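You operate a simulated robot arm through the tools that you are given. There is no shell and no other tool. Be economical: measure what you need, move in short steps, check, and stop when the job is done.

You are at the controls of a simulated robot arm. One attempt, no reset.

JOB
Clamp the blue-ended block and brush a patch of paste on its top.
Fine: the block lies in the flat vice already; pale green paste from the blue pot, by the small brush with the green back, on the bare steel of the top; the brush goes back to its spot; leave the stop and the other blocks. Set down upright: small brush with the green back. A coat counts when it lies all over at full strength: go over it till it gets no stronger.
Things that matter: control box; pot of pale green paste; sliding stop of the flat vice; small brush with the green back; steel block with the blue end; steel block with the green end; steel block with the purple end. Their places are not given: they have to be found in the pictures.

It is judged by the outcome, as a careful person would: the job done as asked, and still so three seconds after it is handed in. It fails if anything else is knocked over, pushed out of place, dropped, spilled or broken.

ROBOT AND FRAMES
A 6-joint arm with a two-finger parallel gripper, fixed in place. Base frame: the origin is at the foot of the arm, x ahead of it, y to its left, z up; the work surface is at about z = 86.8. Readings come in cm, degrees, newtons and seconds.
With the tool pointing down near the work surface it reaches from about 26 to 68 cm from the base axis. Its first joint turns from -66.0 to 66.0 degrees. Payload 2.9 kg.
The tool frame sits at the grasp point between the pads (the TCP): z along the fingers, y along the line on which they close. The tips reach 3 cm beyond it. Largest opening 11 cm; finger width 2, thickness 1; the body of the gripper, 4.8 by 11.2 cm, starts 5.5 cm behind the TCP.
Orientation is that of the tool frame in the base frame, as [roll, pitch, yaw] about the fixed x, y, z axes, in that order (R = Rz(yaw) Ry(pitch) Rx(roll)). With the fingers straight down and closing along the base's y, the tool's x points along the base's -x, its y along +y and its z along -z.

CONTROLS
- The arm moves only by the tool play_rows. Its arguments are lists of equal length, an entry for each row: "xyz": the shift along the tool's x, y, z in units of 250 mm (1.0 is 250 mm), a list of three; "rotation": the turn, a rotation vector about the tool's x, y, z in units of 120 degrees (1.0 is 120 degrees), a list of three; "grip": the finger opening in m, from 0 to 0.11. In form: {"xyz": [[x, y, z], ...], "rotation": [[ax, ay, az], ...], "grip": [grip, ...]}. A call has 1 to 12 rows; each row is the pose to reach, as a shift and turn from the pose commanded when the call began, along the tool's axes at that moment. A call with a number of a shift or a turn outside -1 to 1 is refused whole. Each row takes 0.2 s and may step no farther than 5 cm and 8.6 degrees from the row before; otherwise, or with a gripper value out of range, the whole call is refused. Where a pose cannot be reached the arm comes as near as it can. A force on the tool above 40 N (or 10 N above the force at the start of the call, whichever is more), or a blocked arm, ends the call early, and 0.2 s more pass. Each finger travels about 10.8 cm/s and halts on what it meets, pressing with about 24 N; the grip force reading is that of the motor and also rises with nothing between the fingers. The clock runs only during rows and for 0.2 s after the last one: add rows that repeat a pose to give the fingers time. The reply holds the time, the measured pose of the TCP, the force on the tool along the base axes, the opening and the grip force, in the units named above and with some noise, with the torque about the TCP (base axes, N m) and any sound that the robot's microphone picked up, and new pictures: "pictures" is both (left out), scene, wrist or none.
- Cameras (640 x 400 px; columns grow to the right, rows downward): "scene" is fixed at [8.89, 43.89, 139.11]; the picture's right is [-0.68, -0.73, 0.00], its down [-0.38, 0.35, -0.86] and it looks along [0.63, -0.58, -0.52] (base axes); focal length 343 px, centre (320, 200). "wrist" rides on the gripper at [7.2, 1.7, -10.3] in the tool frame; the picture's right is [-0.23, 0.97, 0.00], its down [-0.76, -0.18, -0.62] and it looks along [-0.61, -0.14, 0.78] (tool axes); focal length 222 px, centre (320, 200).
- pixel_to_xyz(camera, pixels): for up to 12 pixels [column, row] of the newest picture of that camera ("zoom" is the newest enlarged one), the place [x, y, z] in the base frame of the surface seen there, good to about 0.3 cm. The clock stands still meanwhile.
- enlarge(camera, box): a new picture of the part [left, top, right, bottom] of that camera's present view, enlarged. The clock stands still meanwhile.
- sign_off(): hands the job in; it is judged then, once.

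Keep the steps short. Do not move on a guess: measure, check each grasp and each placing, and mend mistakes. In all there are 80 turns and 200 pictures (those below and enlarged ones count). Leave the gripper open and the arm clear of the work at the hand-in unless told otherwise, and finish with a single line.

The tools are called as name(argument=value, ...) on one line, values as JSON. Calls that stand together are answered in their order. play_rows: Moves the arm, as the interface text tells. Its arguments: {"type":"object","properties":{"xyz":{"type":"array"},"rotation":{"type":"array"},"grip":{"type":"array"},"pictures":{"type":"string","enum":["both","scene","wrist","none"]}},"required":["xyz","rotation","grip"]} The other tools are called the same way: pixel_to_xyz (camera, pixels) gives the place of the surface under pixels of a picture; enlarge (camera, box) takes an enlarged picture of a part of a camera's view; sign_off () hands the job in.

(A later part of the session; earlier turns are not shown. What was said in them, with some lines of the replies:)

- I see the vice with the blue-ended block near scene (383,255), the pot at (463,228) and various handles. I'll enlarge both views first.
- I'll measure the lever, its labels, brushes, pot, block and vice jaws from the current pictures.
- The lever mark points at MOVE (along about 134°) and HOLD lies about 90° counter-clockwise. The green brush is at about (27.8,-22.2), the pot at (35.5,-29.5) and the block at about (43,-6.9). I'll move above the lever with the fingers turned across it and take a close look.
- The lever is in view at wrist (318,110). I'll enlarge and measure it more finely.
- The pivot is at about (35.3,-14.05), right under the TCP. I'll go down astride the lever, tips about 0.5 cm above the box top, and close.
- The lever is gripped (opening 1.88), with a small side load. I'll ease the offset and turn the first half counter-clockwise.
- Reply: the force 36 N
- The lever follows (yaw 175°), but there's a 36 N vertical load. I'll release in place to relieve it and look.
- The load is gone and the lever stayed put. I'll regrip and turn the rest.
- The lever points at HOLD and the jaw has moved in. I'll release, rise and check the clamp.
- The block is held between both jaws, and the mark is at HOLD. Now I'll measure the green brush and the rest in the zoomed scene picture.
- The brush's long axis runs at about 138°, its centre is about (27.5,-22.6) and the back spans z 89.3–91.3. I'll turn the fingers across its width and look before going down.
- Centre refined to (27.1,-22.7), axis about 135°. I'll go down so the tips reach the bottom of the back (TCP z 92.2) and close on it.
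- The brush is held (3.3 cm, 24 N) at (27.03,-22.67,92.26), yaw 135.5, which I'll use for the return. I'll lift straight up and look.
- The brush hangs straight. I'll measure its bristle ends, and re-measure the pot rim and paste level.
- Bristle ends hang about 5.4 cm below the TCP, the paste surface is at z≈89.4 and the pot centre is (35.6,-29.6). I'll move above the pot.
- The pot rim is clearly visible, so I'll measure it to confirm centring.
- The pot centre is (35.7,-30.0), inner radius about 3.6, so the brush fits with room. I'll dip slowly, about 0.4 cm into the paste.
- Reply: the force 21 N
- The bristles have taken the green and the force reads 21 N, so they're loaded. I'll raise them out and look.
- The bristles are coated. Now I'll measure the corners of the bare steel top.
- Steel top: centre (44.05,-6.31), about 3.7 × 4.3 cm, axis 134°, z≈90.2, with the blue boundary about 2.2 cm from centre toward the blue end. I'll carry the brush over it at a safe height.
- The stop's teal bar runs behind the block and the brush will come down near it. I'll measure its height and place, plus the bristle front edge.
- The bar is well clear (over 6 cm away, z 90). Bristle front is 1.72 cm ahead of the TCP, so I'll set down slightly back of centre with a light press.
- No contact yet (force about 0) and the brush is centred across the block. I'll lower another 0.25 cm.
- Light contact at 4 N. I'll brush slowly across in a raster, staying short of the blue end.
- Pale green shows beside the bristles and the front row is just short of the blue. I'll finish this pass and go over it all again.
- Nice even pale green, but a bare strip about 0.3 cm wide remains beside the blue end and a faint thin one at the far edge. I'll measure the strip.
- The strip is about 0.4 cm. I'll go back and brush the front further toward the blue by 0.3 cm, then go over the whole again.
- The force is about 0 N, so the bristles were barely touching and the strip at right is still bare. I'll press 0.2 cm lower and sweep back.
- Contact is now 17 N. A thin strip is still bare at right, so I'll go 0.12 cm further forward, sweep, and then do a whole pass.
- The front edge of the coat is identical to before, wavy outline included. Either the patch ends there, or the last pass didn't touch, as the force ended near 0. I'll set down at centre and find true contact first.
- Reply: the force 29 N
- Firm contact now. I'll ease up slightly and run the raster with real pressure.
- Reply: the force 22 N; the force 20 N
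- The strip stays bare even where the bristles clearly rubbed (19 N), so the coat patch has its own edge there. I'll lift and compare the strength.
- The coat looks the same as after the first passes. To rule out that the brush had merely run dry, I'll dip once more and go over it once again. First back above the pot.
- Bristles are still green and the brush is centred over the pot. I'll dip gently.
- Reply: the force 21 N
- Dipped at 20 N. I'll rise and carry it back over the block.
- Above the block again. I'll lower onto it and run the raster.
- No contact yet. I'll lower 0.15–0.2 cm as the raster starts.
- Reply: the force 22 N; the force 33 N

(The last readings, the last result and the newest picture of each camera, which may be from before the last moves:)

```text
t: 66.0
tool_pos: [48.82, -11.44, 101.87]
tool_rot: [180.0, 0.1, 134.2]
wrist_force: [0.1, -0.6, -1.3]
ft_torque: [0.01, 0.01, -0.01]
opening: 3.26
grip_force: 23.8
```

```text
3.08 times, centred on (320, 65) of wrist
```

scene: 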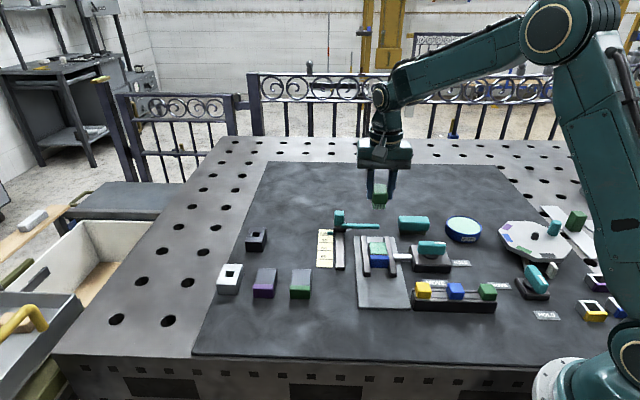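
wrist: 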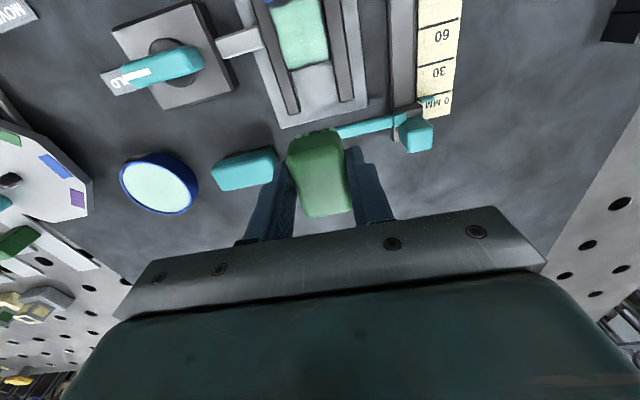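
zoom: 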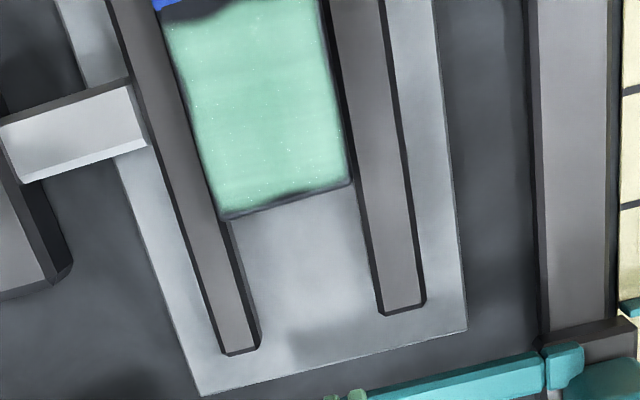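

No change after a fresh load and firm passes, so the coat is at full strength. Now I'll carry the brush back above its spot at (27.03,-22.67), yaw 135.5.

play_rows(xyz=[[0.015, -0.05, 0], [0.04, -0.13, 0], [0.07, -0.23, 0], [0.1, -0.33, 0], [0.132, -0.43, 0], [0.162, -0.53, 0], [0.192, -0.63, 0], [0.222, -0.73, 0], [0.25, -0.82, 0], [0.272, -0.89, 0], [0.286, -0.938, 0], [0.286, -0.938, 0]], rotation=[[0, 0, 0], [0, 0, 0], [0, 0, 0], [0, 0, 0], [0, 0, 0], [0, 0, 0], [0, 0, 0], [0, 0, 0], [0, 0, 0], [0, 0, -0.005], [0, 0, -0.011], [0, 0, -0.011]], grip=[0.015, 0.015, 0.015, 0.015, 0.015, 0.015, 0.015, 0.015, 0.015, 0.015, 0.015, 0.015])

enlarge(camera="scene", box=[430, 170, 550, 265])

```text
t: 68.6
tool_pos: [26.92, -22.9, 101.76]
tool_rot: [-180.0, 0.0, 135.6]
wrist_force: [-1.8, 0.3, -0.7]
ft_torque: [0.0, -0.02, -0.02]
opening: 3.3
grip_force: 24.3
```

scene: 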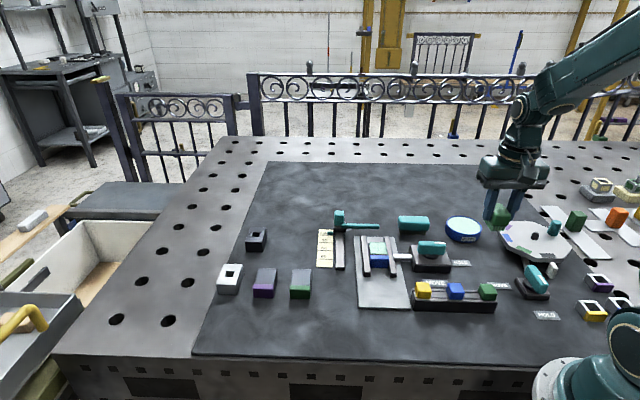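
wrist: 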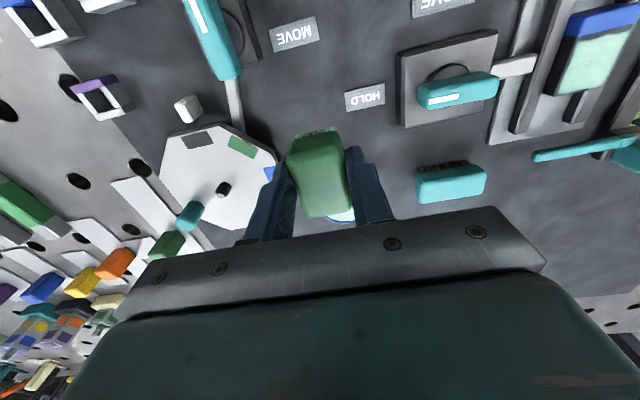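

```text
4.21 times, centred on (490, 218) of scene
```

zoom: 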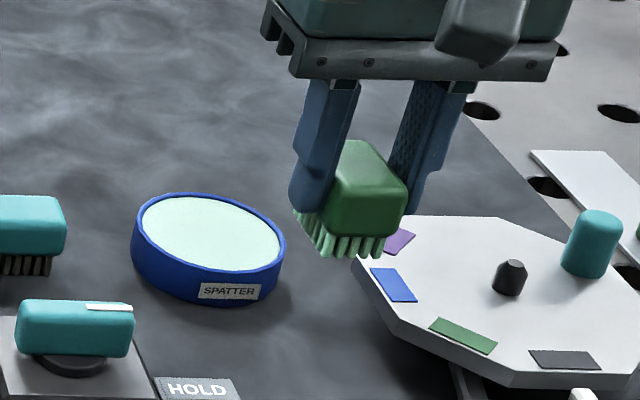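

Above its spot. I'll correct by 0.2 cm and lower to just above the table.

play_rows(xyz=[[0.003, 0.009, 0.1], [0.003, 0.009, 0.2], [0.003, 0.009, 0.3], [0.003, 0.009, 0.36], [0.003, 0.009, 0.39], [0.003, 0.009, 0.402], [0.003, 0.009, 0.402]], rotation=[[0, 0, 0], [0, 0, 0], [0, 0, 0], [0, 0, 0], [0, 0, 0], [0, 0, 0], [0, 0, 0]], grip=[0.015, 0.015, 0.015, 0.015, 0.015, 0.015, 0.015])

enlarge(camera="scene", box=[430, 200, 550, 285])

```text
t: 70.2
tool_pos: [27.17, -22.35, 91.74]
tool_rot: [-179.9, 0.1, 135.5]
wrist_force: [0.1, -0.1, -1.2]
ft_torque: [0.02, 0.0, -0.02]
opening: 3.28
grip_force: 23.8
```

scene: 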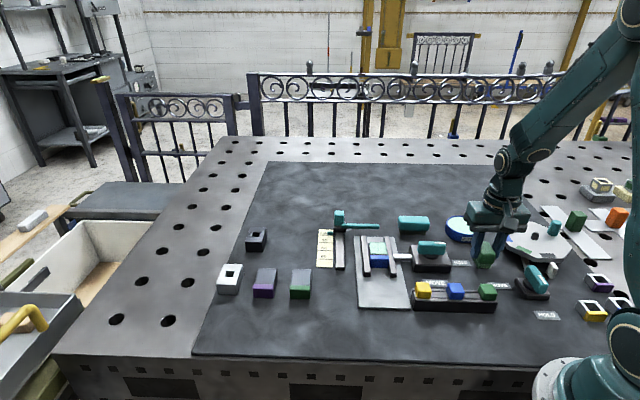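
wrist: 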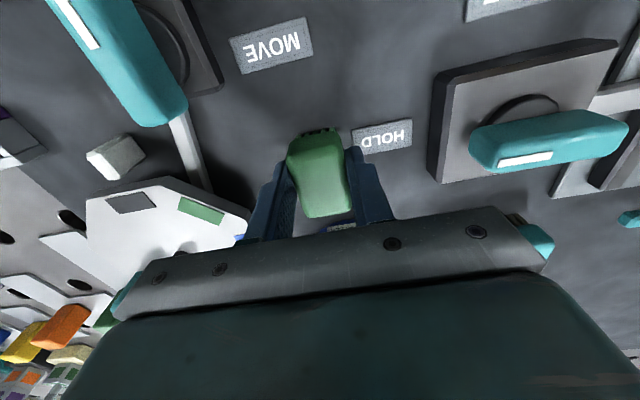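

```text
4.71 times, centred on (490, 242) of scene
```

zoom: 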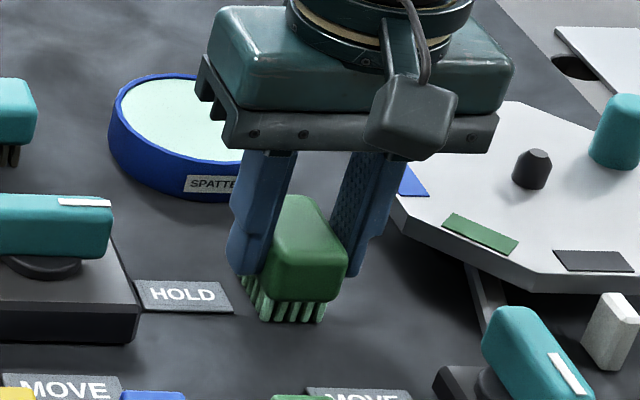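

Bristles are just above the table. I'll nudge by 0.15 cm and lower till they touch.

play_rows(xyz=[[-0.003, -0.007, 0], [-0.003, -0.007, 0.005], [-0.003, -0.007, 0.01], [-0.003, -0.007, 0.01]], rotation=[[0, 0, 0], [0, 0, 0], [0, 0, 0], [0, 0, 0]], grip=[0.015, 0.015, 0.015, 0.015], pictures="none")

```text
t: 71.3
tool_pos: [27.05, -22.72, 91.67]
tool_rot: [-179.9, 0.1, 135.6]
wrist_force: [-2.1, 3.0, 9.3]
ft_torque: [0.06, 0.09, -0.04]
opening: 3.3
grip_force: 24.1
stopped in row 4: the force on the tool passed its limit at 41 N (the readings are from after the stop); the commanded pose is now the measured one
```

It's touching the table (9 N) at (27.05,-22.72), almost exactly its old spot. I'll open gently and rise straight up.

play_rows(xyz=[[0, 0, 0], [0, 0, 0], [0, 0, 0], [0, 0, -0.03], [0, 0, -0.12], [0, 0, -0.25], [0, 0, -0.4], [0, 0, -0.4]], rotation=[[0, 0, 0], [0, 0, 0], [0, 0, 0], [0, 0, 0], [0, 0, 0], [0, 0, 0], [0, 0, 0], [0, 0, 0]], grip=[0.04, 0.05, 0.06, 0.06, 0.06, 0.06, 0.06, 0.06])

enlarge(camera="scene", box=[430, 210, 530, 280])

```text
t: 73.1
tool_pos: [26.99, -22.68, 101.51]
tool_rot: [-180.0, 0.0, 135.6]
wrist_force: [-0.8, -0.1, 0.4]
ft_torque: [-0.01, -0.02, 0.01]
opening: 6.0
grip_force: 0.0
```

scene: 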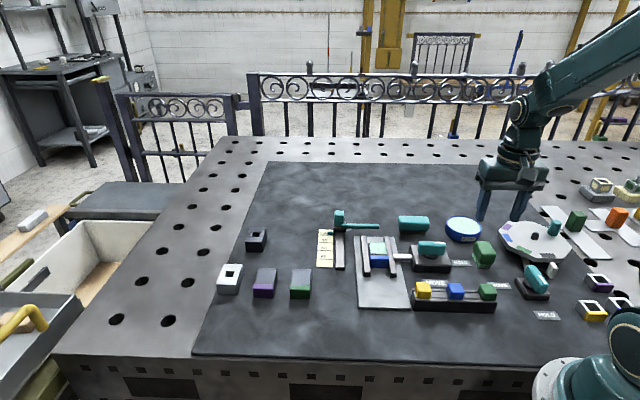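
wrist: 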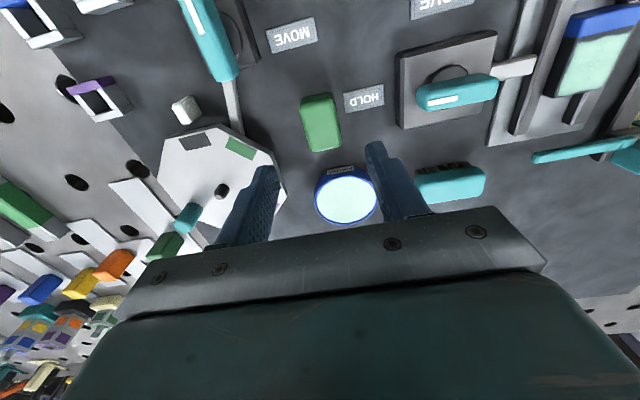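

```text
5.71 times, centred on (480, 245) of scene
```

zoom: 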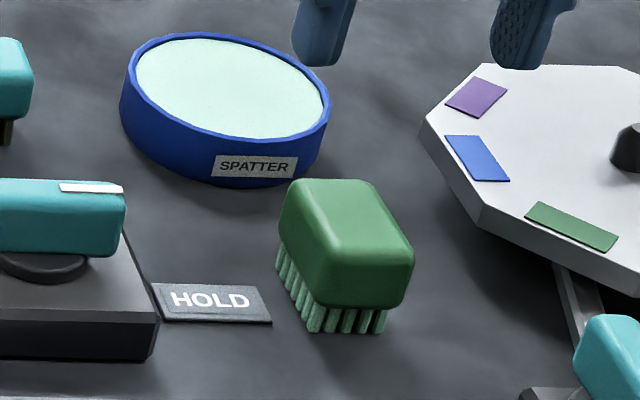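

The brush stands upright on its spot (within about 2 zoom pixels) and the pot hasn't moved. I'll raise the arm clear, open the gripper fully and do a last check.

play_rows(xyz=[[0, 0, -0.12], [0, 0, -0.26], [0, 0, -0.4], [0, 0, -0.5], [0, 0, -0.5]], rotation=[[0, 0, 0], [0, 0, 0], [0, 0, 0], [0, 0, 0], [0, 0, 0]], grip=[0.08, 0.1, 0.11, 0.11, 0.11], pictures="none")

enlarge(camera="scene", box=[300, 190, 510, 320])

```text
t: 74.3
tool_pos: [26.97, -22.64, 114.12]
tool_rot: [-180.0, 0.1, 135.6]
wrist_force: [0.7, 0.4, 0.0]
ft_torque: [0.0, 0.0, -0.03]
opening: 11.01
grip_force: 0.0
```

```text
3.05 times, centred on (405, 255) of scene
```

zoom: 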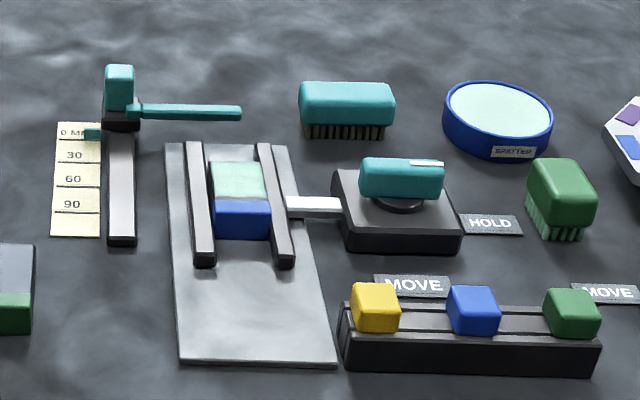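

The lever is at HOLD, the block is clamped and coated, the brush is back upright, and the stop and other blocks look untouched. I'm handing in.

sign_off()

```text
The job is handed in.
```

The blue-ended block is clamped and coated with pale green paste, except a roughly 0.4 cm strip of bare steel beside the blue end that took no paste however firmly I brushed it; the brush is back upright on its spot.
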